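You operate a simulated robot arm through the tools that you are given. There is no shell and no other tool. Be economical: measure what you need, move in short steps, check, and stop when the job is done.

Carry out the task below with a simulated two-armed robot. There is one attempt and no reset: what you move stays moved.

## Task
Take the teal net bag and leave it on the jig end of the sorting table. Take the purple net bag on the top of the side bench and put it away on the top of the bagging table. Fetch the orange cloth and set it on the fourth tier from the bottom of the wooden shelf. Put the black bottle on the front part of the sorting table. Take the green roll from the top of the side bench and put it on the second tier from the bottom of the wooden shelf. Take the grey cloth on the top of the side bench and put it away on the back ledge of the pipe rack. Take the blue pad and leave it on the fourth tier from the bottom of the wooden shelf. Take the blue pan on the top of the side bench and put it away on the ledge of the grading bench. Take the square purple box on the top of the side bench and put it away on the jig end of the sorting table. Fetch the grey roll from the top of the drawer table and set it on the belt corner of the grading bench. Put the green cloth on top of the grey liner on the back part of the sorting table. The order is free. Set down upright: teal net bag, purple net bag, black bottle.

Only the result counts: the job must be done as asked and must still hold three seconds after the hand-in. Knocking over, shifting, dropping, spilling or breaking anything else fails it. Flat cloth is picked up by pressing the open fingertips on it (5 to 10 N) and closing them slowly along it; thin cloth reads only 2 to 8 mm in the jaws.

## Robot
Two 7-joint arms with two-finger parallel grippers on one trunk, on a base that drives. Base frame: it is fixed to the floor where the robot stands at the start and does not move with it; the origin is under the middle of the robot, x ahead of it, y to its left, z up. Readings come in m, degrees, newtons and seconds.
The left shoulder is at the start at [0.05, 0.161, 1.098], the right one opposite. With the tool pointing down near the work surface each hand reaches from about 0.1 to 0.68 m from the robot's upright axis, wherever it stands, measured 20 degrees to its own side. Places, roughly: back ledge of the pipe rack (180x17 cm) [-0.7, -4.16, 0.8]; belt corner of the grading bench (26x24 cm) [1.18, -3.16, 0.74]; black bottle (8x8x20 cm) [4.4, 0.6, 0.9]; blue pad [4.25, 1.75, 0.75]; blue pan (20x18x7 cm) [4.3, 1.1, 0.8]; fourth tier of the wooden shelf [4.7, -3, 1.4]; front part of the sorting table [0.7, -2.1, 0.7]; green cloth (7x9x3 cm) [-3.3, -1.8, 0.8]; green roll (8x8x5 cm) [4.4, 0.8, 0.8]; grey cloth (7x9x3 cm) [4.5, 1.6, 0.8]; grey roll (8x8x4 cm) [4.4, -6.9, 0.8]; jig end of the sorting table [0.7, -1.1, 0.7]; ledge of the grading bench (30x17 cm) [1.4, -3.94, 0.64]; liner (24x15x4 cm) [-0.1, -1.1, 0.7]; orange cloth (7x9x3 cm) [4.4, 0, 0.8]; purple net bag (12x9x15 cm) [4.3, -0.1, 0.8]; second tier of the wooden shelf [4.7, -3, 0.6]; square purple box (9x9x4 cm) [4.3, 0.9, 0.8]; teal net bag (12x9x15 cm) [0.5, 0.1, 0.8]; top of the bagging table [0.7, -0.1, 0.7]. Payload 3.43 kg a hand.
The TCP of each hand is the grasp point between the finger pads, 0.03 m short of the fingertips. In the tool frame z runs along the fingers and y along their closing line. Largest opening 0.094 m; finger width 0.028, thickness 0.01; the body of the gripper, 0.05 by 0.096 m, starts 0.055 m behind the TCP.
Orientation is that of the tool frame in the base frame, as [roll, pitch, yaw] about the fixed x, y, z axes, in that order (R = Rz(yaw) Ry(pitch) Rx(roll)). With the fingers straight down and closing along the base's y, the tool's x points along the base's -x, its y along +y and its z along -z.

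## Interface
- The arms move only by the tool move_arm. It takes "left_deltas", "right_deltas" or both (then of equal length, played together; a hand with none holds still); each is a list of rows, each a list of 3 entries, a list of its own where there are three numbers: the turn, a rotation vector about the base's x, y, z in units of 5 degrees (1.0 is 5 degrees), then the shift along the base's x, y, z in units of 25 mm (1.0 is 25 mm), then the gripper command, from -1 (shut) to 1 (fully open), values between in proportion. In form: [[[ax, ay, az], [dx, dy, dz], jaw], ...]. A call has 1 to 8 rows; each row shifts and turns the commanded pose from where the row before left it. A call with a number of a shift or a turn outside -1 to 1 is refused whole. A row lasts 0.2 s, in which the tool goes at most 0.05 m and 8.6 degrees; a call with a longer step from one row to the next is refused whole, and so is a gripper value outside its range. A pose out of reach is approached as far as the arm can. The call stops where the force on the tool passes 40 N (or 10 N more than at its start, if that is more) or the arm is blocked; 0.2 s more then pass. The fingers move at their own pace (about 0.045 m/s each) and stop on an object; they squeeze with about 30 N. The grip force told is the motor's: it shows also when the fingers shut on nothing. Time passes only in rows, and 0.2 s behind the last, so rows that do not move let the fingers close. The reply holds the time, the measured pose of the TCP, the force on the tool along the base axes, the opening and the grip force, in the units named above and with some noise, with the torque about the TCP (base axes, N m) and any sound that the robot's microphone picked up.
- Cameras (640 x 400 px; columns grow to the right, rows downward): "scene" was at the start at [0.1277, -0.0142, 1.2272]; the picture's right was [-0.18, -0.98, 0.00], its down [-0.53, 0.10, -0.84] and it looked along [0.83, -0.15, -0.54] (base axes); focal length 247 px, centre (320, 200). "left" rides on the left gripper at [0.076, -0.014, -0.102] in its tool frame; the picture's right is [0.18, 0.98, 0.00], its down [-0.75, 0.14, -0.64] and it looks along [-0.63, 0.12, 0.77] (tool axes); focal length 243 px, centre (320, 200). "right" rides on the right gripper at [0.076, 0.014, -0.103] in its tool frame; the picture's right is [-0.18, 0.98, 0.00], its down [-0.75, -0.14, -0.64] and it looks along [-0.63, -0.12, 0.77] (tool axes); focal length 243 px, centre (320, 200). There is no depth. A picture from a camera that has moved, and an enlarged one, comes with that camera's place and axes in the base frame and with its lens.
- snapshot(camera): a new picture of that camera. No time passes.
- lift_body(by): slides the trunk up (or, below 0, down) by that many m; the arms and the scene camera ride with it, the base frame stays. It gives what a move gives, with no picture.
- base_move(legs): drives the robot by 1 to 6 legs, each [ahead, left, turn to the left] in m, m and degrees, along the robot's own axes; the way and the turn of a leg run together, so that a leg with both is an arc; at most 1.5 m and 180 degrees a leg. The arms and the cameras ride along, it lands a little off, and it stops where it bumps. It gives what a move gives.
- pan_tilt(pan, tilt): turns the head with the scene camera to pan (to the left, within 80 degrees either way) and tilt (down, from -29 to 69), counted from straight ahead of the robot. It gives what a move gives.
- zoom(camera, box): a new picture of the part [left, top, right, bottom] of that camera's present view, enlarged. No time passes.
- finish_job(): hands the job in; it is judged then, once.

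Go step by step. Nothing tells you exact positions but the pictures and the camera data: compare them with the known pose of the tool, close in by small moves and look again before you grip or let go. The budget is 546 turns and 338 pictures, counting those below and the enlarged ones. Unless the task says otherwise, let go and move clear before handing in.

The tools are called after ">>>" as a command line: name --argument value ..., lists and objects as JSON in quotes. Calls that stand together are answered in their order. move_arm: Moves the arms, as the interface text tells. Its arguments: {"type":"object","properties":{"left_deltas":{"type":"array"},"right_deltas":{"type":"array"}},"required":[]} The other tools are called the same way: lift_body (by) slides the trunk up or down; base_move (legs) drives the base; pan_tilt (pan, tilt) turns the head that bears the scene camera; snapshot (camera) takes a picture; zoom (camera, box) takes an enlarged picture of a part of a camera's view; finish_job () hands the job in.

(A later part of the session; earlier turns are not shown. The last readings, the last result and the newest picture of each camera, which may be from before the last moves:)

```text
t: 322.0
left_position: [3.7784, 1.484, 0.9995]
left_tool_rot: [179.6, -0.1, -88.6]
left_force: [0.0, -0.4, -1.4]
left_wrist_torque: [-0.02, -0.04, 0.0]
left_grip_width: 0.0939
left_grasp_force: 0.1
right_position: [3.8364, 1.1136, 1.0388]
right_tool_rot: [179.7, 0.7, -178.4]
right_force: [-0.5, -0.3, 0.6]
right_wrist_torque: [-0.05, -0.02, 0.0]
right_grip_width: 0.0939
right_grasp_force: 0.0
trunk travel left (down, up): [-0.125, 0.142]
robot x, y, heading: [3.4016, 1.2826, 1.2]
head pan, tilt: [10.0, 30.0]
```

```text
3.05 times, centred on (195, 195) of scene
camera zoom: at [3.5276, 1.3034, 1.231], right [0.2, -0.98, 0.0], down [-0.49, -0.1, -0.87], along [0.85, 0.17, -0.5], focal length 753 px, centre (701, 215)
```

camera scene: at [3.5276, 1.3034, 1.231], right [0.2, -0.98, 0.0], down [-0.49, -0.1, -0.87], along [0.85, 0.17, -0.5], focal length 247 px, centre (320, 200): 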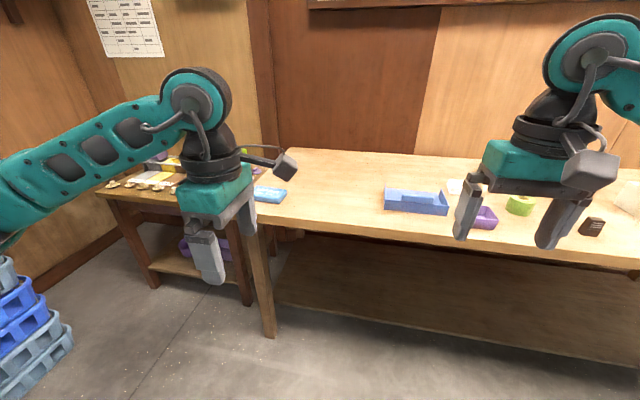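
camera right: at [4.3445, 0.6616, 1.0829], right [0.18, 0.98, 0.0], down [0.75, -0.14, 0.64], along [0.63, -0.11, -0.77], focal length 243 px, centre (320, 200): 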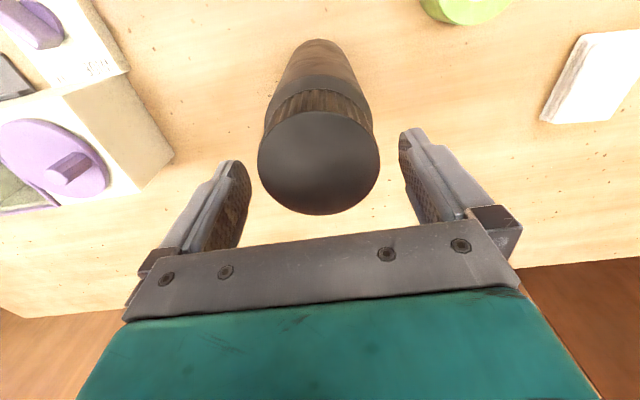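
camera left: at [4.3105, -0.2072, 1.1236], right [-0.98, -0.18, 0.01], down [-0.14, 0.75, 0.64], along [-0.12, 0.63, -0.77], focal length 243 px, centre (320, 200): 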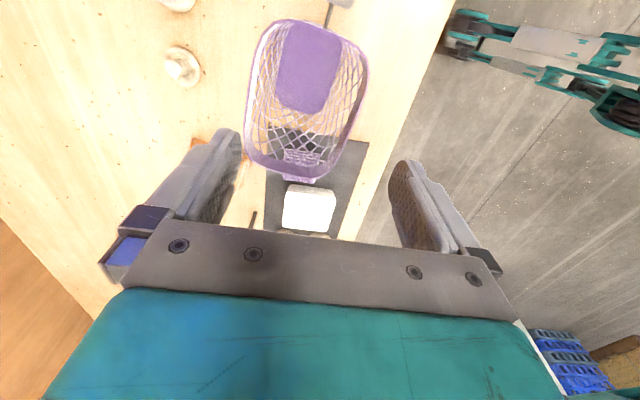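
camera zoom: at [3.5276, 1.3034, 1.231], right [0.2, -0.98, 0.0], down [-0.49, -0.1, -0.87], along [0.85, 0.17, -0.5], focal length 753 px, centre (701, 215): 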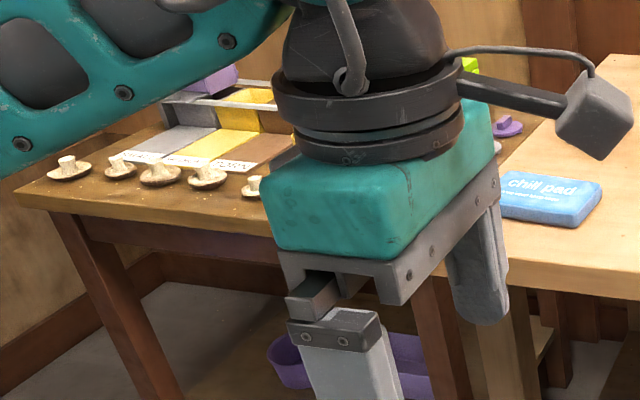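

The blue pad ("chill pad") is at the bench's north end; the grey cloth is likely hidden behind my wrist camera. Move the left hand aside/up and look from closer.

>>> base_move --legs '[[0.3, 0.1, -1.2]]'

>>> move_arm --left_deltas '[[[0, 0, 0], [-1, 1, 0], 1], [[0, 0, 0], [-1, 1, 0], 1], [[0, 0, 0], [-1, 1, 0], 1], [[0, 0, 0], [0, 1, 0], 1], [[0, 0, 0], [0, 1, 0], 1]]'

>>> pan_tilt --pan 5 --tilt 40

>>> snapshot --camera "scene"

>>> snapshot --camera "right"

```text
t: 324.1
left_position: [4.0799, 1.5768, 0.9997]
left_tool_rot: [179.6, 0.0, -90.0]
left_force: [-0.2, 0.2, 0.4]
left_wrist_torque: [-0.03, 0.0, 0.01]
left_grip_width: 0.0937
left_grasp_force: 0.0
right_position: [4.1274, 1.2047, 1.0387]
right_tool_rot: [179.7, 0.6, -180.0]
right_force: [0.6, -0.6, 0.6]
right_wrist_torque: [-0.01, -0.02, 0.01]
right_grip_width: 0.0939
right_grasp_force: 0.0
trunk travel left (down, up): [-0.125, 0.142]
robot x, y, heading: [3.6943, 1.3866, -0.0]
head pan, tilt: [10.0, 30.0]
```

```text
t: 325.3
left_position: [4.0046, 1.7034, 0.9982]
left_tool_rot: [179.6, 0.0, -90.1]
left_force: [0.0, -0.8, 0.3]
left_wrist_torque: [-0.01, 0.01, -0.01]
left_grip_width: 0.0942
left_grasp_force: 0.1
right_position: [4.1274, 1.2059, 1.0383]
right_tool_rot: [179.7, 0.7, -179.9]
right_force: [1.0, 0.0, -0.3]
right_wrist_torque: [0.01, 0.02, -0.02]
right_grip_width: 0.0942
right_grasp_force: 0.1
trunk travel left (down, up): [-0.125, 0.142]
robot x, y, heading: [3.6976, 1.3875, 0.1]
head pan, tilt: [10.0, 30.0]
```

```text
t: 326.0
left_position: [4.0056, 1.7034, 0.9979]
left_tool_rot: [179.7, 0.0, -90.1]
left_force: [-0.2, -0.3, -0.8]
left_wrist_torque: [-0.02, 0.0, 0.03]
left_grip_width: 0.0943
left_grasp_force: 0.0
right_position: [4.1276, 1.2046, 1.0386]
right_tool_rot: [179.7, 0.7, 180.0]
right_force: [-0.8, 0.7, 0.3]
right_wrist_torque: [-0.02, 0.03, 0.02]
right_grip_width: 0.0938
right_grasp_force: 0.1
trunk travel left (down, up): [-0.125, 0.142]
robot x, y, heading: [3.6969, 1.3878, 0.2]
head pan, tilt: [5.0, 40.0]
```

```text
267 pictures are left
camera scene: at [3.8195, 1.3946, 1.2157], right [0.09, -1.0, 0.0], down [-0.64, -0.06, -0.77], along [0.76, 0.07, -0.64], focal length 247 px, centre (320, 200)
```

scene: 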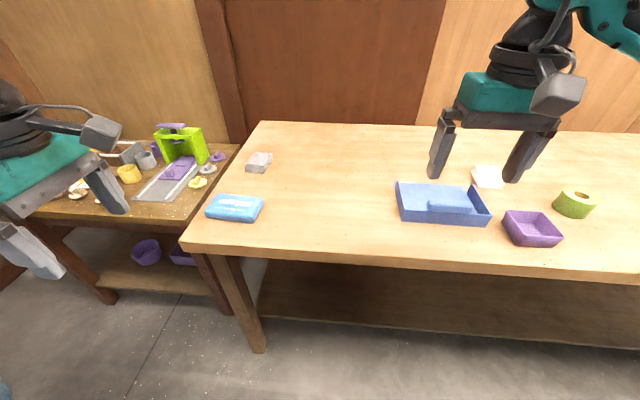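

```text
266 pictures are left
camera right: at [4.0505, 1.219, 1.1411], right [0.18, 0.98, 0.01], down [0.74, -0.14, 0.65], along [0.64, -0.11, -0.76], focal length 243 px, centre (320, 200)
```

right: 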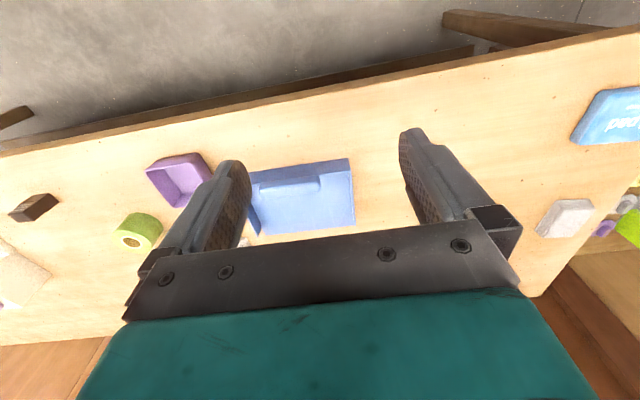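

Zoom on the pan's shape and the grey cloth.

>>> zoom --camera "scene" --box '[370, 150, 570, 270]'

>>> zoom --camera "scene" --box '[190, 130, 310, 240]'

```text
3.20 times, centred on (470, 210) of scene
camera zoom: at [3.8195, 1.3946, 1.2157], right [0.09, -1.0, 0.0], down [-0.64, -0.06, -0.77], along [0.76, 0.07, -0.64], focal length 791 px, centre (-160, 168)
```

zoom: 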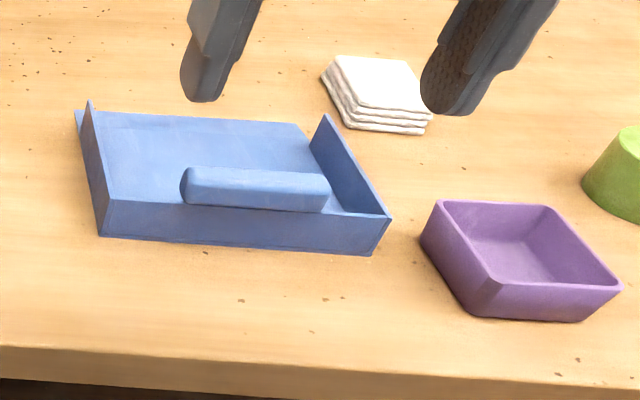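

```text
3.64 times, centred on (250, 185) of scene
camera zoom: at [3.8195, 1.3946, 1.2157], right [0.09, -1.0, 0.0], down [-0.64, -0.06, -0.77], along [0.76, 0.07, -0.64], focal length 899 px, centre (574, 254)
```

zoom: 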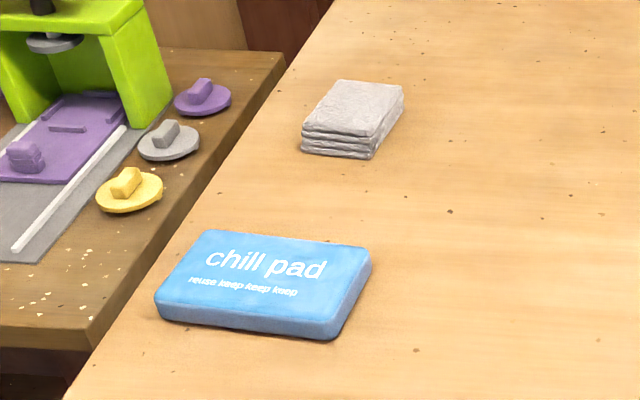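

Grey cloth ≈ (4.487, 1.658), 7 cm side along y; blue pan ≈ (4.32, 1.12) with a thin left wall. Rotate the left hand to close along y and move in for the grey cloth.

>>> base_move --legs '[[0.15, 0.06, 0]]'

>>> move_arm --left_deltas '[[[0, 0, -1], [0, 0, 0], 1], [[0, 0, -1], [0, 0, 0], 1], [[0, 0, -1], [0, 0, 0], 1], [[0, 0, -1], [0, 0, 0], 1], [[0, 0, -1], [0, 0, 0], 1], [[0, 0, -1], [0, 0, 0], 1], [[0, 0, -1], [0, 0, 0], 1], [[0, 0, -1], [0, 0, 0], 1]]'

>>> move_arm --left_deltas '[[[0, 0, -1], [0, 0, 0], 1], [[0, 0, -1], [0.5, 0, 0], 1], [[0, 0, -1], [1, 0, 0], 1], [[0, 0, -1], [1, 0, 0], 1], [[0, 0, -1], [1, 0, 0], 1], [[0, 0, -1], [1, 0, 0], 1], [[0, 0, -1], [1, 0, -0.2], 1], [[0, 0, -1], [1, 0, -0.2], 1]]'

>>> snapshot --camera "left"

```text
t: 327.5
left_position: [4.1576, 1.7621, 0.9982]
left_tool_rot: [179.6, -0.1, -90.2]
left_force: [-1.1, -0.3, -0.4]
left_wrist_torque: [0.0, 0.04, -0.01]
left_grip_width: 0.0942
left_grasp_force: 0.0
right_position: [4.2795, 1.2643, 1.0383]
right_tool_rot: [179.6, 0.6, 180.0]
right_force: [1.0, 0.4, -0.4]
right_wrist_torque: [0.04, -0.03, -0.01]
right_grip_width: 0.094
right_grasp_force: 0.1
trunk travel left (down, up): [-0.125, 0.142]
robot x, y, heading: [3.8448, 1.4464, -0.2]
head pan, tilt: [5.0, 40.0]
```

```text
t: 329.3
left_position: [4.1557, 1.7626, 0.9984]
left_tool_rot: [179.6, 0.0, -130.3]
left_force: [-0.1, 0.3, 0.9]
left_wrist_torque: [0.0, 0.0, -0.02]
left_grip_width: 0.0941
left_grasp_force: 0.1
right_position: [4.2787, 1.2648, 1.0389]
right_tool_rot: [179.7, 0.9, 179.9]
right_force: [0.0, 0.1, 0.6]
right_wrist_torque: [0.01, -0.01, 0.0]
right_grip_width: 0.0939
right_grasp_force: 0.1
trunk travel left (down, up): [-0.125, 0.142]
robot x, y, heading: [3.8458, 1.4432, -0.0]
head pan, tilt: [5.0, 40.0]
```

```text
t: 331.1
left_position: [4.319, 1.7614, 0.9884]
left_tool_rot: [179.6, 0.0, -170.4]
left_force: [0.6, 0.5, 0.0]
left_wrist_torque: [0.04, -0.03, 0.03]
left_grip_width: 0.0941
left_grasp_force: 0.0
right_position: [4.279, 1.2655, 1.0387]
right_tool_rot: [179.7, 0.8, 180.0]
right_force: [0.9, 0.5, 0.6]
right_wrist_torque: [0.02, 0.01, 0.0]
right_grip_width: 0.0944
right_grasp_force: 0.0
trunk travel left (down, up): [-0.125, 0.142]
robot x, y, heading: [3.8451, 1.4445, -0.1]
head pan, tilt: [5.0, 40.0]
```

```text
263 pictures are left
camera left: at [4.2469, 1.7325, 1.0904], right [-0.35, 0.94, 0.01], down [0.72, 0.26, 0.64], along [0.6, 0.23, -0.77], focal length 243 px, centre (320, 200)
```

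left: 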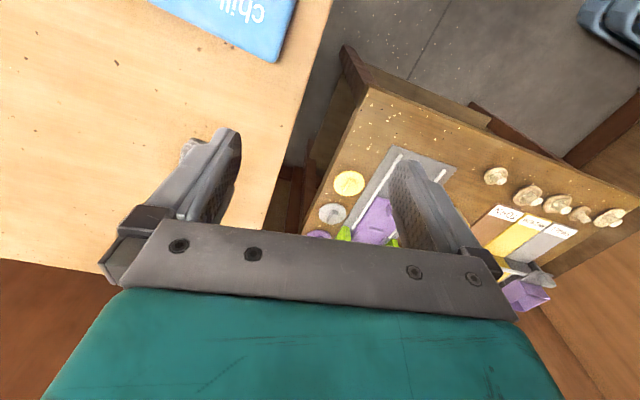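

Move toward the cloth, staying behind it to see it with the left camera.

>>> move_arm --left_deltas '[[[0, 0, 0], [0.5, -1, -0.5], 1], [[0, 0, 0], [0.5, -1, -0.5], 1], [[0, 0, 0], [0.5, -1, -0.5], 1], [[0, 0, 0], [0.5, -1, -0.5], 1], [[0, 0, 0], [0.5, -0.8, -0.5], 1]]'

>>> snapshot --camera "left"

>>> zoom --camera "scene" --box '[120, 60, 360, 240]'

```text
t: 332.3
left_position: [4.3823, 1.6382, 0.9254]
left_tool_rot: [179.6, 0.0, -170.1]
left_force: [-0.4, 0.3, -0.7]
left_wrist_torque: [0.0, 0.0, -0.03]
left_grip_width: 0.094
left_grasp_force: 0.0
right_position: [4.278, 1.2646, 1.039]
right_tool_rot: [179.6, 0.8, 179.9]
right_force: [0.0, -0.9, -0.6]
right_wrist_torque: [0.0, 0.01, -0.02]
right_grip_width: 0.0942
right_grasp_force: 0.0
trunk travel left (down, up): [-0.125, 0.142]
robot x, y, heading: [3.8513, 1.4464, -0.0]
head pan, tilt: [5.0, 40.0]
```

```text
262 pictures are left
camera left: at [4.3104, 1.6103, 1.0267], right [-0.35, 0.94, 0.01], down [0.72, 0.26, 0.64], along [0.6, 0.23, -0.77], focal length 243 px, centre (320, 200)
```

left: 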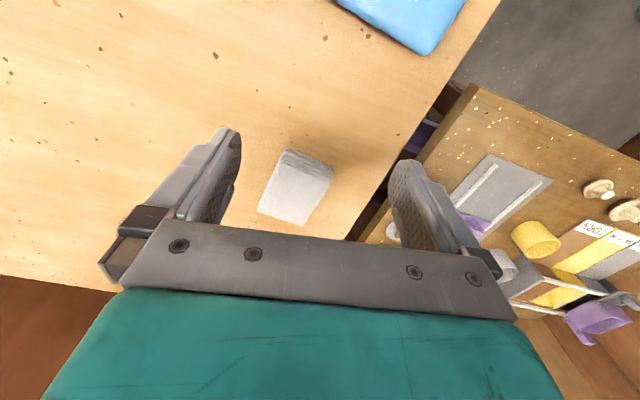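

```text
2.22 times, centred on (240, 150) of scene
camera zoom: at [3.9706, 1.4537, 1.2156], right [0.09, -1.0, 0.0], down [-0.64, -0.05, -0.77], along [0.76, 0.07, -0.64], focal length 549 px, centre (498, 311)
```

zoom: 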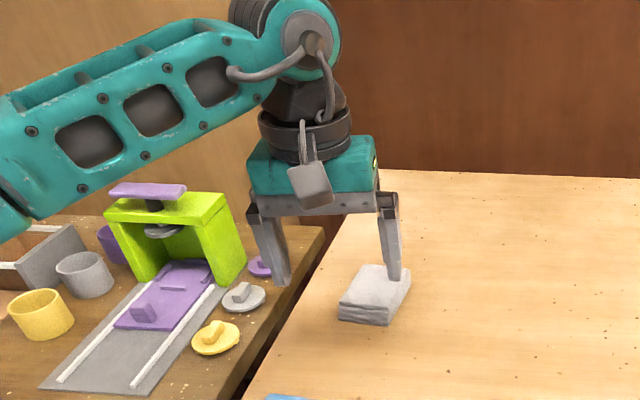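

Cloth centre ≈ (4.47, 1.644), long axis turned about −16°. Rotate the hand −25° and move above.

>>> move_arm --left_deltas '[[[0, 0, -1], [0.8, 0.1, -0.4], 1], [[0, 0, -1], [0.8, 0.1, -0.4], 1], [[0, 0, -1], [0.8, 0, -0.4], 1], [[0, 0, -1], [0.6, 0, -0.4], 1], [[0, 0, -1], [0.5, 0, -0.4], 1]]'

>>> snapshot --camera "left"

>>> zoom --camera "scene" --box '[120, 60, 360, 240]'

```text
t: 333.5
left_position: [4.4676, 1.6465, 0.8753]
left_tool_rot: [179.6, 0.0, 164.8]
left_force: [0.4, -1.1, -0.3]
left_wrist_torque: [-0.02, 0.02, 0.0]
left_grip_width: 0.0943
left_grasp_force: 0.1
right_position: [4.2785, 1.2653, 1.0388]
right_tool_rot: [179.6, 0.8, -180.0]
right_force: [0.4, 0.2, -0.2]
right_wrist_torque: [-0.01, 0.0, -0.03]
right_grip_width: 0.0941
right_grasp_force: 0.1
trunk travel left (down, up): [-0.125, 0.142]
robot x, y, heading: [3.8466, 1.4433, 0.0]
head pan, tilt: [5.0, 40.0]
```

```text
260 pictures are left
camera left: at [4.3909, 1.6508, 0.9782], right [0.08, 1.0, 0.01], down [0.76, -0.07, 0.64], along [0.64, -0.05, -0.77], focal length 243 px, centre (320, 200)
```

left: 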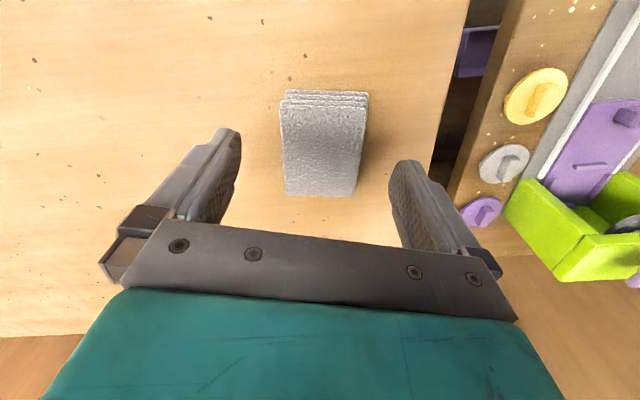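

```text
2.22 times, centred on (240, 150) of scene
camera zoom: at [3.9705, 1.4539, 1.2156], right [0.09, -1.0, 0.0], down [-0.64, -0.05, -0.77], along [0.76, 0.07, -0.64], focal length 549 px, centre (498, 311)
```

zoom: 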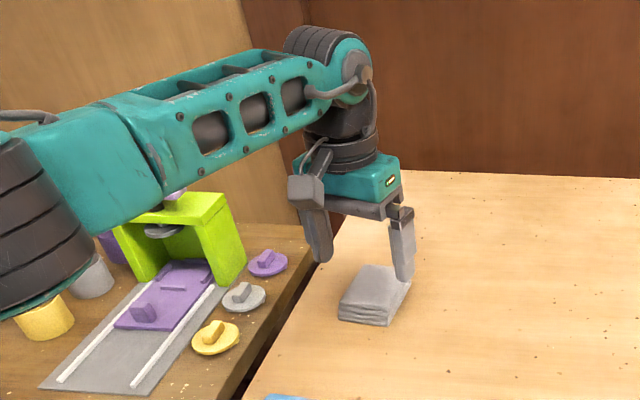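

Aligned. Descend to z≈0.818 and close slowly.

>>> move_arm --left_deltas '[[[0, 0, 0], [0.3, 0, -0.6], 1], [[0, 0, 0], [0, 0, -0.6], 1], [[0, 0, 0], [0, 0, -0.6], 1], [[0, 0, 0], [0, 0, -0.4], 1], [[0, 0, 0], [0, 0, -0.1], 1]]'

>>> move_arm --left_deltas '[[[0, 0, 0], [0, 0, 0], 0.6], [[0, 0, 0], [0, 0, 0], 0.3], [[0, 0, 0], [0, 0, 0], 0], [[0, 0, 0], [0, 0, 0], -0.5], [[0, 0, 0], [0, 0, 0], -1], [[0, 0, 0], [0, 0, 0], -1]]'

>>> snapshot --camera "left"

```text
t: 334.7
left_position: [4.4697, 1.6473, 0.8423]
left_tool_rot: [179.6, 0.2, 164.9]
left_force: [-0.6, 0.0, -0.4]
left_wrist_torque: [-0.01, -0.02, -0.01]
left_grip_width: 0.0941
left_grasp_force: 0.1
left hand out of reach, approached as far as the arm can: row 1, 3
right_position: [4.2781, 1.2638, 1.0381]
right_tool_rot: [179.8, 0.8, 180.0]
right_force: [-0.3, 0.7, -0.1]
right_wrist_torque: [-0.03, 0.0, -0.04]
right_grip_width: 0.094
right_grasp_force: 0.1
trunk travel left (down, up): [-0.125, 0.142]
robot x, y, heading: [3.8455, 1.4428, -0.1]
head pan, tilt: [5.0, 40.0]
```

```text
t: 336.1
left_position: [4.4678, 1.6485, 0.8425]
left_tool_rot: [179.7, 0.1, 164.9]
left_force: [0.3, -1.0, 0.2]
left_wrist_torque: [-0.03, 0.01, 0.02]
left_grip_width: 0.0001
left_grasp_force: 19.6
right_position: [4.278, 1.2651, 1.0386]
right_tool_rot: [179.7, 0.8, 180.0]
right_force: [-0.6, -0.2, -0.3]
right_wrist_torque: [-0.01, -0.02, 0.01]
right_grip_width: 0.0941
right_grasp_force: 0.1
trunk travel left (down, up): [-0.125, 0.142]
robot x, y, heading: [3.8461, 1.4437, -0.0]
head pan, tilt: [5.0, 40.0]
```

```text
258 pictures are left
camera left: at [4.3913, 1.6527, 0.9442], right [0.08, 1.0, 0.01], down [0.76, -0.06, 0.64], along [0.64, -0.04, -0.77], focal length 243 px, centre (320, 200)
```

left: 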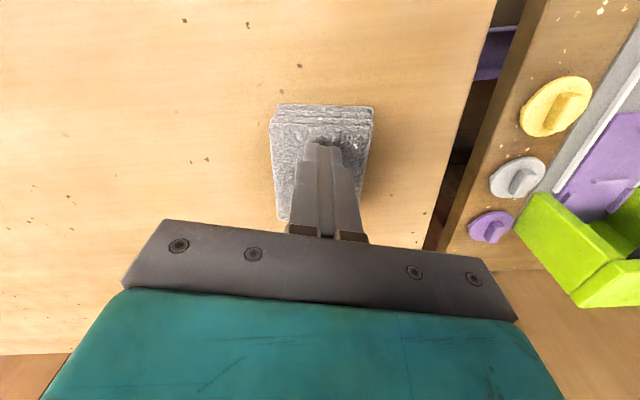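

I was short of reach and closed above the cloth. Rise a little, reopen, advance the base 4 cm, and retry.

>>> move_arm --left_deltas '[[[0, 0, 0], [-0.3, 0, 0.6], -1], [[0, 0, 0], [-0.6, 0, 0.6], -0.5], [[0, 0, 0], [-0.6, 0, 0], 0], [[0, 0, 0], [0, 0, 0], 1], [[0, 0, 0], [0, 0, 0], 1]]'

>>> base_move --legs '[[0.05, 0.02, 0]]'

>>> snapshot --camera "left"

```text
t: 337.3
left_position: [4.4321, 1.6478, 0.8718]
left_tool_rot: [179.5, 0.0, 164.9]
left_force: [-0.7, -0.6, 0.2]
left_wrist_torque: [0.02, 0.01, -0.01]
left_grip_width: 0.0834
left_grasp_force: 0.0
right_position: [4.2778, 1.2648, 1.0395]
right_tool_rot: [179.7, 0.8, -180.0]
right_force: [0.1, 0.1, -0.4]
right_wrist_torque: [0.0, 0.0, 0.02]
right_grip_width: 0.0941
right_grasp_force: 0.0
trunk travel left (down, up): [-0.125, 0.142]
robot x, y, heading: [3.8439, 1.4439, -0.0]
head pan, tilt: [5.0, 40.0]
```

```text
t: 338.2
left_position: [4.4819, 1.667, 0.871]
left_tool_rot: [179.6, 0.0, 165.0]
left_force: [0.6, -0.2, -0.4]
left_wrist_torque: [-0.02, 0.02, 0.0]
left_grip_width: 0.0941
left_grasp_force: 0.1
right_position: [4.3281, 1.2847, 1.0394]
right_tool_rot: [179.7, 0.8, -180.0]
right_force: [-0.6, 0.6, -0.2]
right_wrist_torque: [-0.01, 0.04, -0.01]
right_grip_width: 0.0941
right_grasp_force: 0.1
trunk travel left (down, up): [-0.125, 0.142]
robot x, y, heading: [3.8943, 1.4631, 0.1]
head pan, tilt: [5.0, 40.0]
```

```text
257 pictures are left
camera left: at [4.4053, 1.6713, 0.9731], right [0.08, 1.0, 0.01], down [0.76, -0.06, 0.64], along [0.64, -0.05, -0.77], focal length 243 px, centre (320, 200)
```

left: 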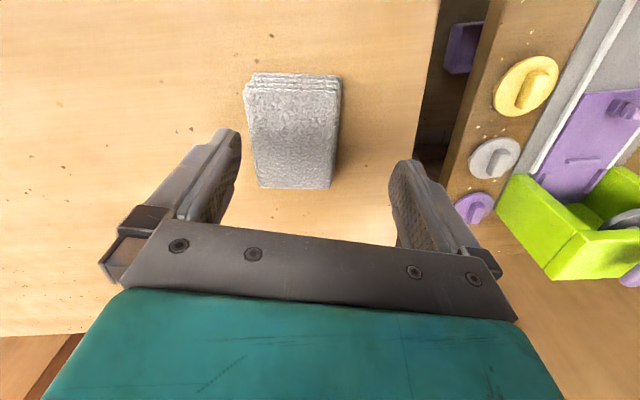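

Cloth centre (4.477, 1.645). Correct and descend.

>>> move_arm --left_deltas '[[[0, 0, 0], [-0.2, -0.9, 0], 1], [[0, 0, 0], [0, 0, -0.6], 1], [[0, 0, 0], [0, 0, -0.6], 1], [[0, 0, 0], [0, 0, -0.6], 1], [[0, 0, 0], [0, 0, -0.3], 1]]'

>>> snapshot --camera "left"

```text
t: 339.4
left_position: [4.4753, 1.6435, 0.8203]
left_tool_rot: [179.6, 0.0, 164.9]
left_force: [0.0, 0.1, 0.8]
left_wrist_torque: [0.02, -0.02, 0.03]
left_grip_width: 0.094
left_grasp_force: 0.0
right_position: [4.3277, 1.2827, 1.0395]
right_tool_rot: [179.6, 0.9, 180.0]
right_force: [-0.4, 0.2, -0.3]
right_wrist_torque: [0.02, 0.01, 0.0]
right_grip_width: 0.0941
right_grasp_force: 0.2
trunk travel left (down, up): [-0.125, 0.142]
robot x, y, heading: [3.8949, 1.4651, 0.0]
head pan, tilt: [5.0, 40.0]
```

```text
256 pictures are left
camera left: at [4.3993, 1.6485, 0.9219], right [0.08, 1.0, 0.01], down [0.76, -0.06, 0.64], along [0.64, -0.05, -0.77], focal length 243 px, centre (320, 200)
```

left: 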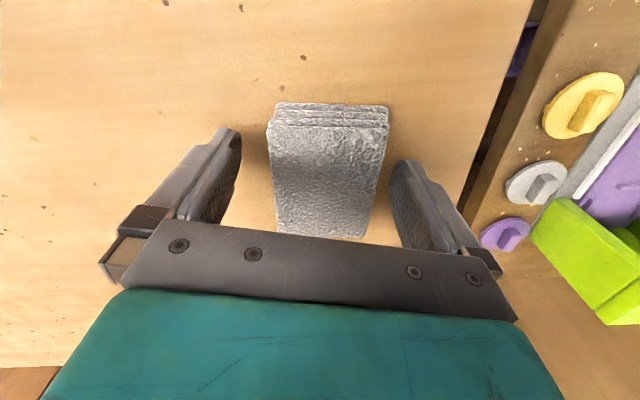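

>>> move_arm --left_deltas '[[[0, 0, 0], [0, 0, -0.16], 1], [[0, 0, 0], [0, 0, 0], 0.6], [[0, 0, 0], [0, 0, 0], 0.3], [[0, 0, 0], [0, 0, 0], 0], [[0, 0, 0], [0, 0, 0], -0.5], [[0, 0, 0], [0, 0, 0], -1], [[0, 0, 0], [0, 0, 0], -1]]'

>>> move_arm --left_deltas '[[[0, 0, 0], [0, 0, 0.4], -1], [[0, 0, 0], [0, 0, 0.6], -1], [[0, 0, 0], [0, 0, 1], -1], [[0, 0, 0], [0, 0, 1], -1], [[0, 0, 0], [-0.5, 0, 1], -1], [[0, 0, 0], [-1, 0, 1], -1]]'

>>> snapshot --camera "left"

```text
t: 341.0
left_position: [4.4773, 1.6442, 0.8151]
left_tool_rot: [179.6, 0.0, 165.0]
left_force: [-0.8, 0.3, 0.3]
left_wrist_torque: [-0.03, 0.02, 0.02]
left_grip_width: 0.0681
left_grasp_force: 30.3
right_position: [4.3291, 1.2836, 1.0391]
right_tool_rot: [179.7, 0.8, 180.0]
right_force: [-0.9, 0.4, 0.4]
right_wrist_torque: [0.02, 0.01, -0.01]
right_grip_width: 0.094
right_grasp_force: 0.1
trunk travel left (down, up): [-0.125, 0.142]
robot x, y, heading: [3.8919, 1.4663, -0.2]
head pan, tilt: [5.0, 40.0]
```

```text
t: 342.4
left_position: [4.4394, 1.6433, 0.9402]
left_tool_rot: [179.5, 0.0, 164.9]
left_force: [-0.4, 0.3, -0.4]
left_wrist_torque: [-0.02, 0.03, -0.01]
left_grip_width: 0.0675
left_grasp_force: 30.1
right_position: [4.3294, 1.2847, 1.0384]
right_tool_rot: [179.6, 0.8, -179.9]
right_force: [-0.2, 0.6, 0.8]
right_wrist_torque: [0.02, -0.02, 0.02]
right_grip_width: 0.094
right_grasp_force: 0.1
trunk travel left (down, up): [-0.125, 0.142]
robot x, y, heading: [3.898, 1.4689, -0.2]
head pan, tilt: [5.0, 40.0]
```

```text
255 pictures are left
camera left: at [4.3623, 1.6474, 1.0418], right [0.08, 1.0, 0.01], down [0.76, -0.06, 0.64], along [0.64, -0.04, -0.77], focal length 243 px, centre (320, 200)
```

left: 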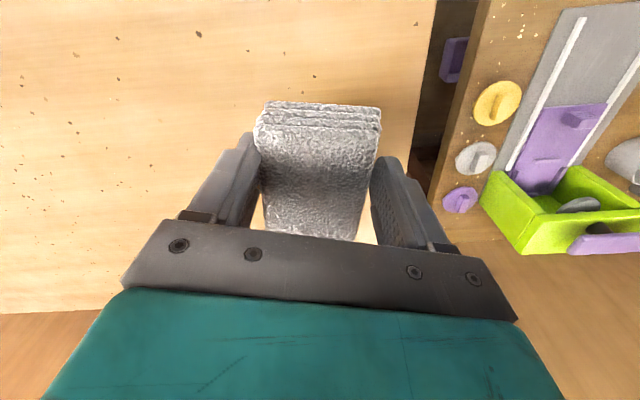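

The cloth is held firmly (68 mm). Tuck the left hand back, and bring the right hand over the pan's left wall.

>>> move_arm --left_deltas '[[[0, 0, 0], [-1, 0, 0.5], -1], [[0, 0, 0], [-1, 0, 0.5], -1], [[0, 0, 0], [-1, 0, 0], -1], [[0, 0, 0], [-1, 0, 0], -1], [[0, 0, 0], [-1, 0, 0], -1]]' --right_deltas '[[[0, 0, 0], [0, -0.4, -0.7], 1], [[0, 0, 0], [0, -0.4, -0.7], 1], [[0, 0, 0], [0, -0.4, -0.7], 1], [[0, 0, 0], [0, -0.4, -0.7], 1], [[0, 0, 0], [0, -0.2, -0.7], 1]]'

>>> snapshot --camera "right"

>>> pan_tilt --pan -15 --tilt 45

>>> snapshot --camera "scene"

```text
t: 343.6
left_position: [4.3163, 1.6443, 0.9662]
left_tool_rot: [179.6, 0.0, 164.8]
left_force: [0.2, -0.2, 0.1]
left_wrist_torque: [0.0, -0.01, 0.0]
left_grip_width: 0.0675
left_grasp_force: 29.9
right_position: [4.3288, 1.2395, 0.9505]
right_tool_rot: [179.8, 0.8, 180.0]
right_force: [-0.1, -0.9, 0.2]
right_wrist_torque: [0.01, 0.03, 0.0]
right_grip_width: 0.0942
right_grasp_force: 0.1
trunk travel left (down, up): [-0.125, 0.142]
robot x, y, heading: [3.8924, 1.463, -0.1]
head pan, tilt: [5.0, 40.0]
```

```text
254 pictures are left
camera right: at [4.2513, 1.2532, 1.0536], right [0.18, 0.98, 0.01], down [0.74, -0.14, 0.65], along [0.64, -0.11, -0.76], focal length 243 px, centre (320, 200)
```

right: 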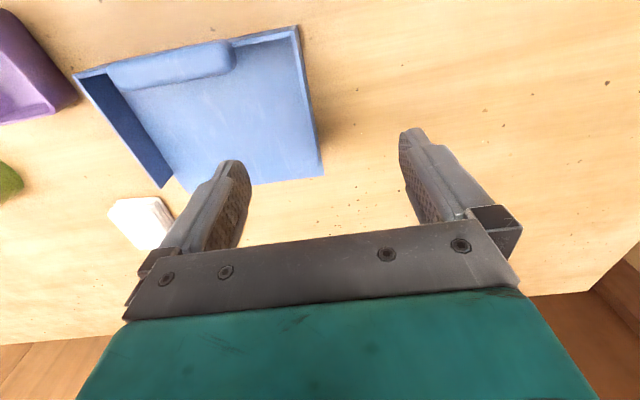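

```text
t: 344.4
left_position: [4.3152, 1.6445, 0.9674]
left_tool_rot: [179.6, 0.0, 164.9]
left_force: [0.2, 1.0, -1.3]
left_wrist_torque: [-0.01, -0.01, 0.02]
left_grip_width: 0.0667
left_grasp_force: 29.9
right_position: [4.3287, 1.2395, 0.9527]
right_tool_rot: [179.7, 0.7, 180.0]
right_force: [-0.9, -0.6, -0.7]
right_wrist_torque: [-0.01, 0.02, -0.01]
right_grip_width: 0.0939
right_grasp_force: 0.0
trunk travel left (down, up): [-0.125, 0.142]
robot x, y, heading: [3.8969, 1.4657, -0.3]
head pan, tilt: [-15.0, 45.0]
```

```text
253 pictures are left
camera scene: at [4.0144, 1.4453, 1.2084], right [-0.26, -0.97, 0.0], down [-0.68, 0.18, -0.71], along [0.68, -0.18, -0.71], focal length 247 px, centre (320, 200)
```

scene: 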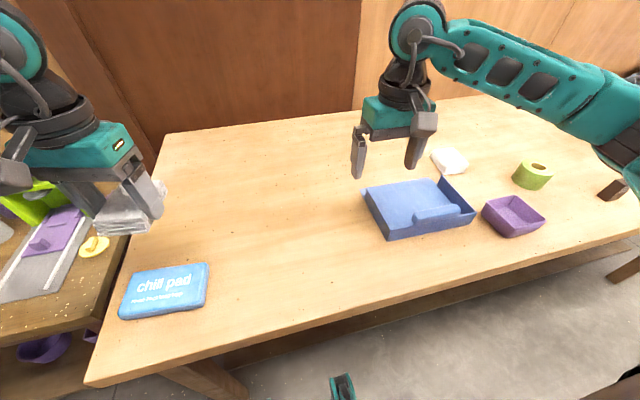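

The pan's left wall runs at y≈1.233, x 4.27–4.42. Lower the right hand to straddle it, and check before closing.

>>> move_arm --right_deltas '[[[0, 0, 0], [0.5, -0.25, -0.6], 0.4], [[0, 0, 0], [0, 0, -0.8], 0.4], [[0, 0, 0], [0, 0, -0.8], 0.4], [[0, 0, 0], [0, 0, -0.8], 0.4], [[0, 0, 0], [0, 0, -0.8], 0.4]]'

>>> snapshot --camera "right"

>>> zoom --camera "scene" --box '[320, 90, 560, 270]'

```text
t: 345.6
left_position: [4.3142, 1.6457, 0.967]
left_tool_rot: [179.4, 0.1, 164.8]
left_force: [-0.2, 0.0, -0.9]
left_wrist_torque: [0.0, -0.01, 0.01]
left_grip_width: 0.0665
left_grasp_force: 30.1
right_position: [4.3398, 1.2335, 0.8544]
right_tool_rot: [179.8, 0.7, -179.9]
right_force: [0.6, -0.3, 0.0]
right_wrist_torque: [0.01, 0.02, 0.02]
right_grip_width: 0.0656
right_grasp_force: 0.1
trunk travel left (down, up): [-0.125, 0.142]
robot x, y, heading: [3.8962, 1.4642, -0.3]
head pan, tilt: [-15.0, 45.0]
```

```text
252 pictures are left
camera right: at [4.2629, 1.2473, 0.9577], right [0.18, 0.98, 0.01], down [0.74, -0.15, 0.65], along [0.64, -0.11, -0.76], focal length 243 px, centre (320, 200)
```

right: 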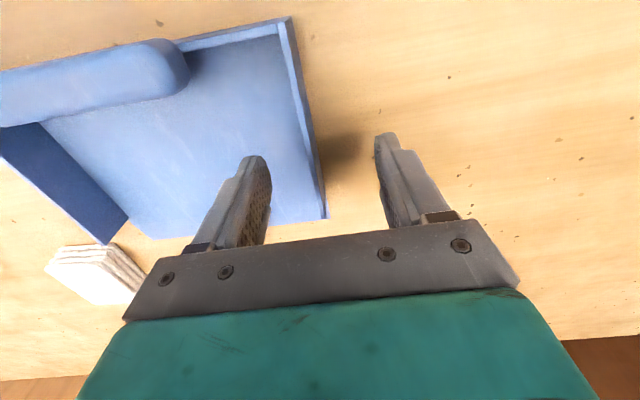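

```text
2.22 times, centred on (440, 180) of scene
camera zoom: at [4.0144, 1.4452, 1.2084], right [-0.26, -0.97, 0.0], down [-0.68, 0.18, -0.71], along [0.68, -0.18, -0.71], focal length 549 px, centre (53, 244)
```

zoom: 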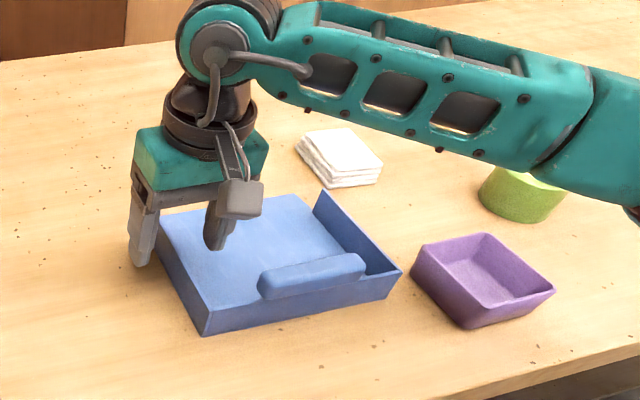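

The wall lies between the fingers. Lower 2.5 cm and close.

>>> move_arm --right_deltas '[[[0, 0, 0], [0, -0.15, -0.5], 0.4], [[0, 0, 0], [0, 0, -0.5], 0.4], [[0, 0, 0], [0, 0, 0], 0], [[0, 0, 0], [0, 0, 0], -0.5], [[0, 0, 0], [0, 0, 0], -1], [[0, 0, 0], [0, 0, 0], -1], [[0, 0, 0], [0, 0, 0], -1]]'

>>> move_arm --right_deltas '[[[0, 0, 0], [0, 0, 0.4], -1], [[0, 0, 0], [0, 0, 0.6], -1], [[0, 0, 0], [0, 0, 0.6], -1], [[0, 0, 0], [0, 0, 0.6], -1], [[0, 0, 0], [0, 0, 0.6], -1]]'

>>> zoom --camera "scene" --box '[320, 90, 560, 270]'

```text
t: 347.2
left_position: [4.3155, 1.6448, 0.9665]
left_tool_rot: [179.6, 0.0, 165.0]
left_force: [-0.4, 0.7, -0.8]
left_wrist_torque: [0.0, 0.02, -0.02]
left_grip_width: 0.0662
left_grasp_force: 30.3
right_position: [4.3406, 1.2293, 0.831]
right_tool_rot: [179.8, 0.7, -180.0]
right_force: [-0.7, -0.9, -0.4]
right_wrist_torque: [-0.12, 0.03, -0.02]
right_grip_width: 0.0036
right_grasp_force: 29.5
trunk travel left (down, up): [-0.125, 0.142]
robot x, y, heading: [3.8974, 1.4652, -0.1]
head pan, tilt: [-15.0, 45.0]
```

```text
t: 348.4
left_position: [4.3159, 1.644, 0.9667]
left_tool_rot: [179.5, 0.0, 165.0]
left_force: [0.5, -1.0, 0.1]
left_wrist_torque: [-0.02, 0.0, 0.01]
left_grip_width: 0.0659
left_grasp_force: 30.4
right_position: [4.3422, 1.2297, 0.9023]
right_tool_rot: [179.7, 0.8, -179.9]
right_force: [0.7, -0.3, -1.1]
right_wrist_torque: [0.14, -0.01, 0.0]
right_grip_width: 0.0033
right_grasp_force: 30.7
trunk travel left (down, up): [-0.125, 0.142]
robot x, y, heading: [3.8959, 1.4632, -0.2]
head pan, tilt: [-15.0, 45.0]
```

```text
2.22 times, centred on (440, 180) of scene
camera zoom: at [4.0144, 1.4452, 1.2083], right [-0.26, -0.97, 0.0], down [-0.68, 0.18, -0.71], along [0.68, -0.18, -0.71], focal length 549 px, centre (53, 244)
```

zoom: 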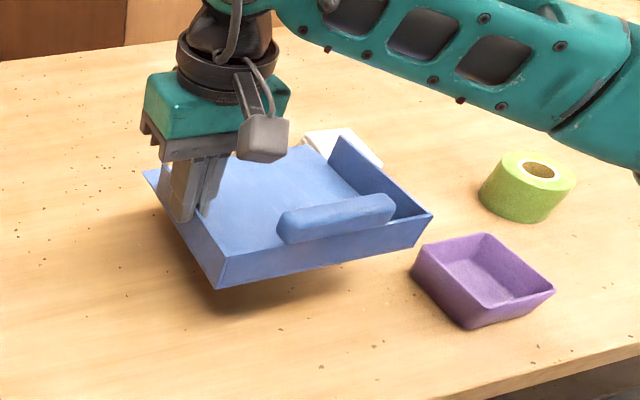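

Pan lifts level. Raise and retract both, then drive to the grading bench's east side.

>>> move_arm --right_deltas '[[[0, 0, 0], [-0.5, 0, 1], -1], [[0, 0, 0], [-1, 0, 1], -1], [[0, 0, 0], [-1, 0, 1], -1], [[0, 0, 0], [-1, 0, 0.6], -1], [[0, 0, 0], [-1, 0, 0.4], -1]]'

>>> base_move --legs '[[-0.45, 0, 0], [0, 0, -180], [0.3, 1.4, 0], [0.3, 1.4, 0], [0.3, 1.4, 0], [0.2, 0.6, 0]]'

>>> pan_tilt --pan 20 --tilt 25

>>> snapshot --camera "scene"

```text
t: 349.6
left_position: [4.3157, 1.6444, 0.9664]
left_tool_rot: [179.5, -0.1, 164.9]
left_force: [0.3, -0.2, -0.6]
left_wrist_torque: [0.0, -0.03, 0.0]
left_grip_width: 0.0656
left_grasp_force: 30.4
right_position: [4.2271, 1.23, 1.002]
right_tool_rot: [179.8, 0.9, -180.0]
right_force: [-0.6, -0.2, -1.9]
right_wrist_torque: [0.1, -0.02, 0.0]
right_grip_width: 0.0034
right_grasp_force: 29.9
trunk travel left (down, up): [-0.125, 0.142]
robot x, y, heading: [3.8942, 1.4643, -0.2]
head pan, tilt: [-15.0, 45.0]
```

```text
t: 401.3
left_position: [1.9462, -3.531, 0.9662]
left_tool_rot: [179.5, 0.0, -16.2]
left_force: [0.7, -1.1, -1.1]
left_wrist_torque: [0.0, 0.01, -0.01]
left_grip_width: 0.0638
left_grasp_force: 30.0
right_position: [2.0423, -3.1185, 1.0022]
right_tool_rot: [179.6, 0.8, -1.1]
right_force: [0.0, 0.0, -0.6]
right_wrist_torque: [-0.06, 0.0, -0.01]
right_grip_width: 0.0033
right_grasp_force: 30.1
trunk travel left (down, up): [-0.125, 0.142]
robot x, y, heading: [2.37, -3.3591, 178.8]
head pan, tilt: [-15.0, 45.0]
```

```text
t: 402.3
left_position: [1.9449, -3.5303, 0.967]
left_tool_rot: [179.6, 0.0, -16.2]
left_force: [0.5, 0.4, -0.1]
left_wrist_torque: [0.01, -0.01, 0.02]
left_grip_width: 0.0639
left_grasp_force: 29.5
right_position: [2.0424, -3.1178, 1.0019]
right_tool_rot: [179.7, 0.8, -1.1]
right_force: [-0.2, 0.1, -1.6]
right_wrist_torque: [-0.14, 0.02, 0.01]
right_grip_width: 0.0031
right_grasp_force: 30.2
trunk travel left (down, up): [-0.125, 0.142]
robot x, y, heading: [2.37, -3.3561, 179.1]
head pan, tilt: [20.0, 25.0]
```

```text
249 pictures are left
camera scene: at [2.241, -3.385, 1.2389], right [-0.32, 0.95, 0.0], down [0.4, 0.14, -0.91], along [-0.86, -0.29, -0.42], focal length 247 px, centre (320, 200)
```

scene: 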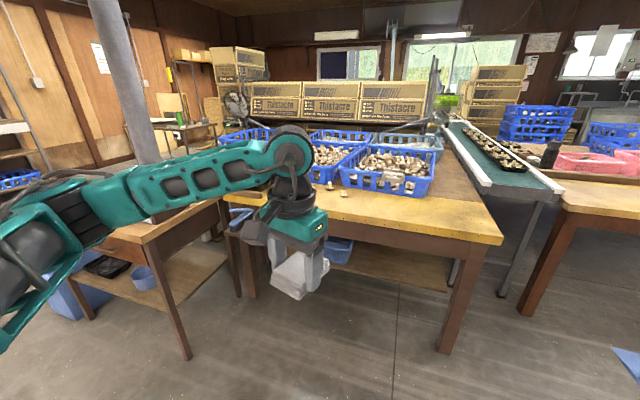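

The ledge should be right behind my left gripper. Shift south and look between the hands.

>>> base_move --legs '[[0, 0.5, 1]]'

>>> pan_tilt --pan 0 --tilt 35

>>> snapshot --camera "scene"

```text
t: 407.2
left_position: [1.9478, -4.0449, 0.9653]
left_tool_rot: [179.7, 0.0, -14.5]
left_force: [0.4, 1.0, -0.5]
left_wrist_torque: [0.0, -0.01, -0.04]
left_grip_width: 0.0638
left_grasp_force: 29.9
right_position: [2.0315, -3.6293, 1.0005]
right_tool_rot: [179.7, 0.8, 0.6]
right_force: [-0.3, 0.2, -1.4]
right_wrist_torque: [-0.1, 0.0, 0.01]
right_grip_width: 0.0032
right_grasp_force: 30.4
trunk travel left (down, up): [-0.125, 0.142]
robot x, y, heading: [2.3633, -3.8616, -179.6]
head pan, tilt: [20.0, 25.0]
```

```text
t: 408.0
left_position: [1.9488, -4.046, 0.9663]
left_tool_rot: [179.6, 0.0, -14.5]
left_force: [-0.2, -0.3, -0.8]
left_wrist_torque: [0.0, 0.02, 0.0]
left_grip_width: 0.0639
left_grasp_force: 29.7
right_position: [2.0318, -3.6294, 1.0002]
right_tool_rot: [179.6, 0.8, 0.6]
right_force: [-0.4, 0.1, -0.4]
right_wrist_torque: [-0.14, 0.06, -0.02]
right_grip_width: 0.0031
right_grasp_force: 30.1
trunk travel left (down, up): [-0.125, 0.142]
robot x, y, heading: [2.3651, -3.8627, -179.4]
head pan, tilt: [0.0, 35.0]
```

```text
248 pictures are left
camera scene: at [2.2372, -3.859, 1.2232], right [-0.01, 1.0, 0.0], down [0.57, 0.01, -0.82], along [-0.82, -0.01, -0.57], focal length 247 px, centre (320, 200)
```

scene: 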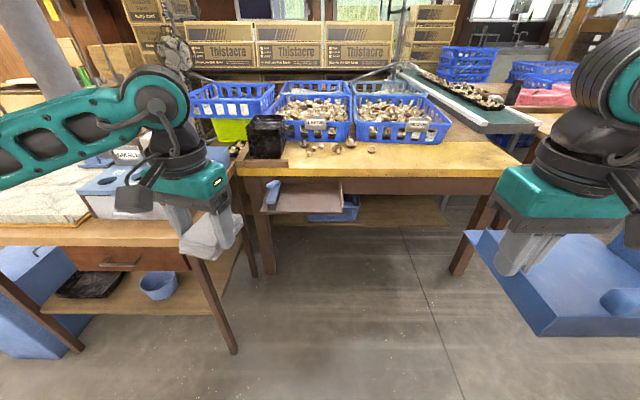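

I see a small ledge jutting out below the bench top, with a blue item beside it. Zoom.

>>> zoom --camera "scene" --box '[220, 120, 460, 270]'

```text
2.67 times, centred on (340, 195) of scene
camera zoom: at [2.2372, -3.859, 1.2232], right [-0.01, 1.0, 0.0], down [0.57, 0.01, -0.82], along [-0.82, -0.01, -0.57], focal length 659 px, centre (267, 213)
```

zoom: 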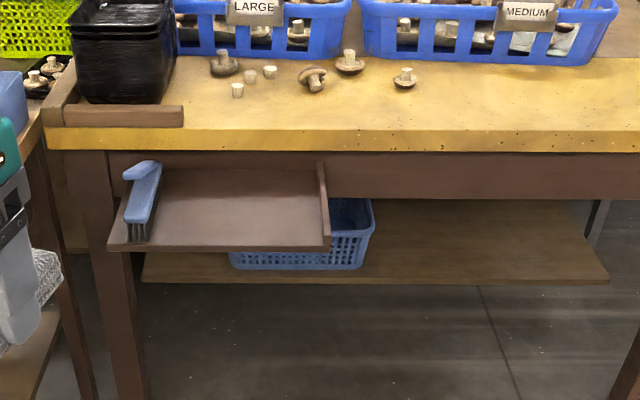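

The ledge (x≈1.33–1.50, y≈−4.09…−3.78) has a brush at its left end, leaving about 21 cm. I need to measure precisely: approach closer.

>>> base_move --legs '[[0.25, 0.08, -0.5]]'

>>> pan_tilt --pan 0 --tilt 42

>>> zoom --camera "scene" --box '[220, 100, 440, 240]'

```text
t: 409.9
left_position: [1.6956, -4.1216, 0.966]
left_tool_rot: [179.7, -0.1, -15.1]
left_force: [-0.7, -0.6, -0.7]
left_wrist_torque: [-0.01, 0.03, 0.02]
left_grip_width: 0.0636
left_grasp_force: 30.5
right_position: [1.7837, -3.7061, 1.0002]
right_tool_rot: [179.8, 0.7, 0.0]
right_force: [0.4, 0.5, -1.1]
right_wrist_torque: [-0.11, 0.03, 0.04]
right_grip_width: 0.0032
right_grasp_force: 30.4
trunk travel left (down, up): [-0.125, 0.142]
robot x, y, heading: [2.1151, -3.9405, 179.8]
head pan, tilt: [0.0, 35.0]
```

```text
t: 410.6
left_position: [1.6955, -4.1222, 0.9659]
left_tool_rot: [179.5, 0.0, -15.2]
left_force: [-0.4, -0.5, -0.5]
left_wrist_torque: [0.01, 0.01, 0.03]
left_grip_width: 0.0636
left_grasp_force: 30.3
right_position: [1.7843, -3.7061, 1.0007]
right_tool_rot: [179.6, 0.7, 0.1]
right_force: [0.5, 0.6, -0.9]
right_wrist_torque: [-0.13, 0.02, -0.02]
right_grip_width: 0.0033
right_grasp_force: 30.3
trunk travel left (down, up): [-0.125, 0.142]
robot x, y, heading: [2.1152, -3.9402, 179.9]
head pan, tilt: [0.0, 42.0]
```

```text
2.86 times, centred on (330, 170) of scene
camera zoom: at [1.991, -3.9386, 1.2127], right [0.0, 1.0, 0.0], down [0.67, 0.0, -0.74], along [-0.74, 0.0, -0.67], focal length 706 px, centre (291, 286)
```

zoom: 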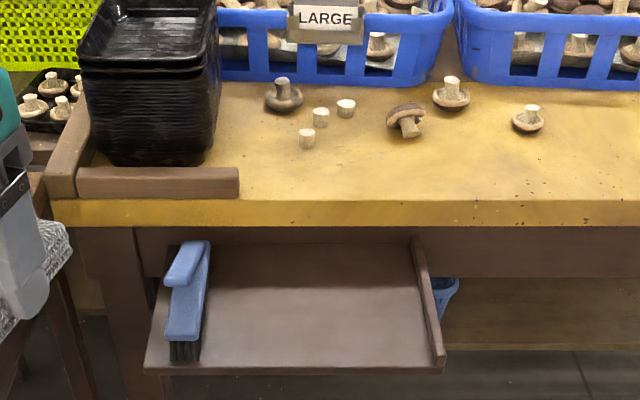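

Free width is ~24 cm (y −4.03…−3.787); the 19.5 cm pan fits with the gripped wall at y≈−4.0. Shift the base slightly and bring the pan over, still high.

>>> base_move --legs '[[0.03, 0.1, 0]]'

>>> move_arm --right_deltas '[[[0, 0, 0], [-1, -1, -0.3], -1], [[0, 0, 0], [-1, -1, -0.3], -1], [[0, 0, 0], [-1, -1, -0.3], -1], [[0, 0, 0], [-1, -1, -0.3], -1], [[0, 0, 0], [-1, -1, -0.3], -1], [[0, 0, 0], [-1, -1, -0.3], -1], [[0, 0, 0], [-1, -1, -0.3], -1], [[0, 0, 0], [-1, -0.6, -0.3], -1]]'

>>> snapshot --camera "scene"

```text
t: 412.1
left_position: [1.6665, -4.2213, 0.9665]
left_tool_rot: [179.5, 0.0, -15.1]
left_force: [0.3, 0.1, -0.2]
left_wrist_torque: [-0.02, 0.0, -0.01]
left_grip_width: 0.0639
left_grasp_force: 29.8
right_position: [1.7545, -3.8076, 1.0016]
right_tool_rot: [179.7, 0.8, 0.0]
right_force: [-0.7, -0.3, -2.0]
right_wrist_torque: [-0.09, 0.03, 0.0]
right_grip_width: 0.0031
right_grasp_force: 30.1
trunk travel left (down, up): [-0.125, 0.142]
robot x, y, heading: [2.0866, -4.0409, 180.0]
head pan, tilt: [0.0, 42.0]
```

```text
t: 413.9
left_position: [1.6666, -4.2218, 0.966]
left_tool_rot: [179.5, 0.1, -15.2]
left_force: [-0.6, -0.1, 0.3]
left_wrist_torque: [0.01, 0.02, 0.01]
left_grip_width: 0.0639
left_grasp_force: 29.8
right_position: [1.5553, -3.9975, 0.941]
right_tool_rot: [179.8, 0.8, 0.1]
right_force: [-0.7, -1.4, -1.6]
right_wrist_torque: [-0.14, 0.06, 0.01]
right_grip_width: 0.0031
right_grasp_force: 29.9
trunk travel left (down, up): [-0.125, 0.142]
robot x, y, heading: [2.0869, -4.0424, 179.9]
head pan, tilt: [0.0, 42.0]
```

```text
245 pictures are left
camera scene: at [1.962, -4.0395, 1.2126], right [0.0, 1.0, 0.0], down [0.67, 0.0, -0.74], along [-0.74, 0.0, -0.67], focal length 247 px, centre (320, 200)
```

scene: 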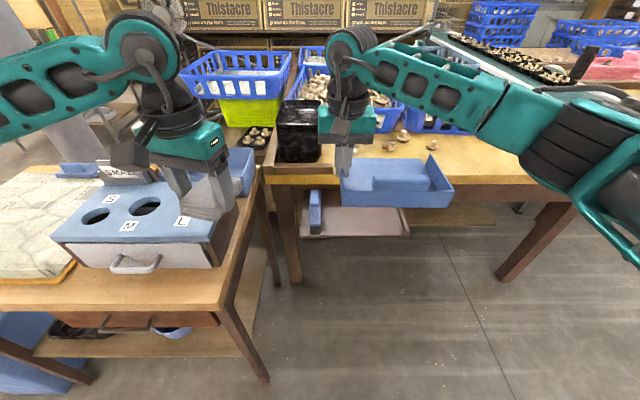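

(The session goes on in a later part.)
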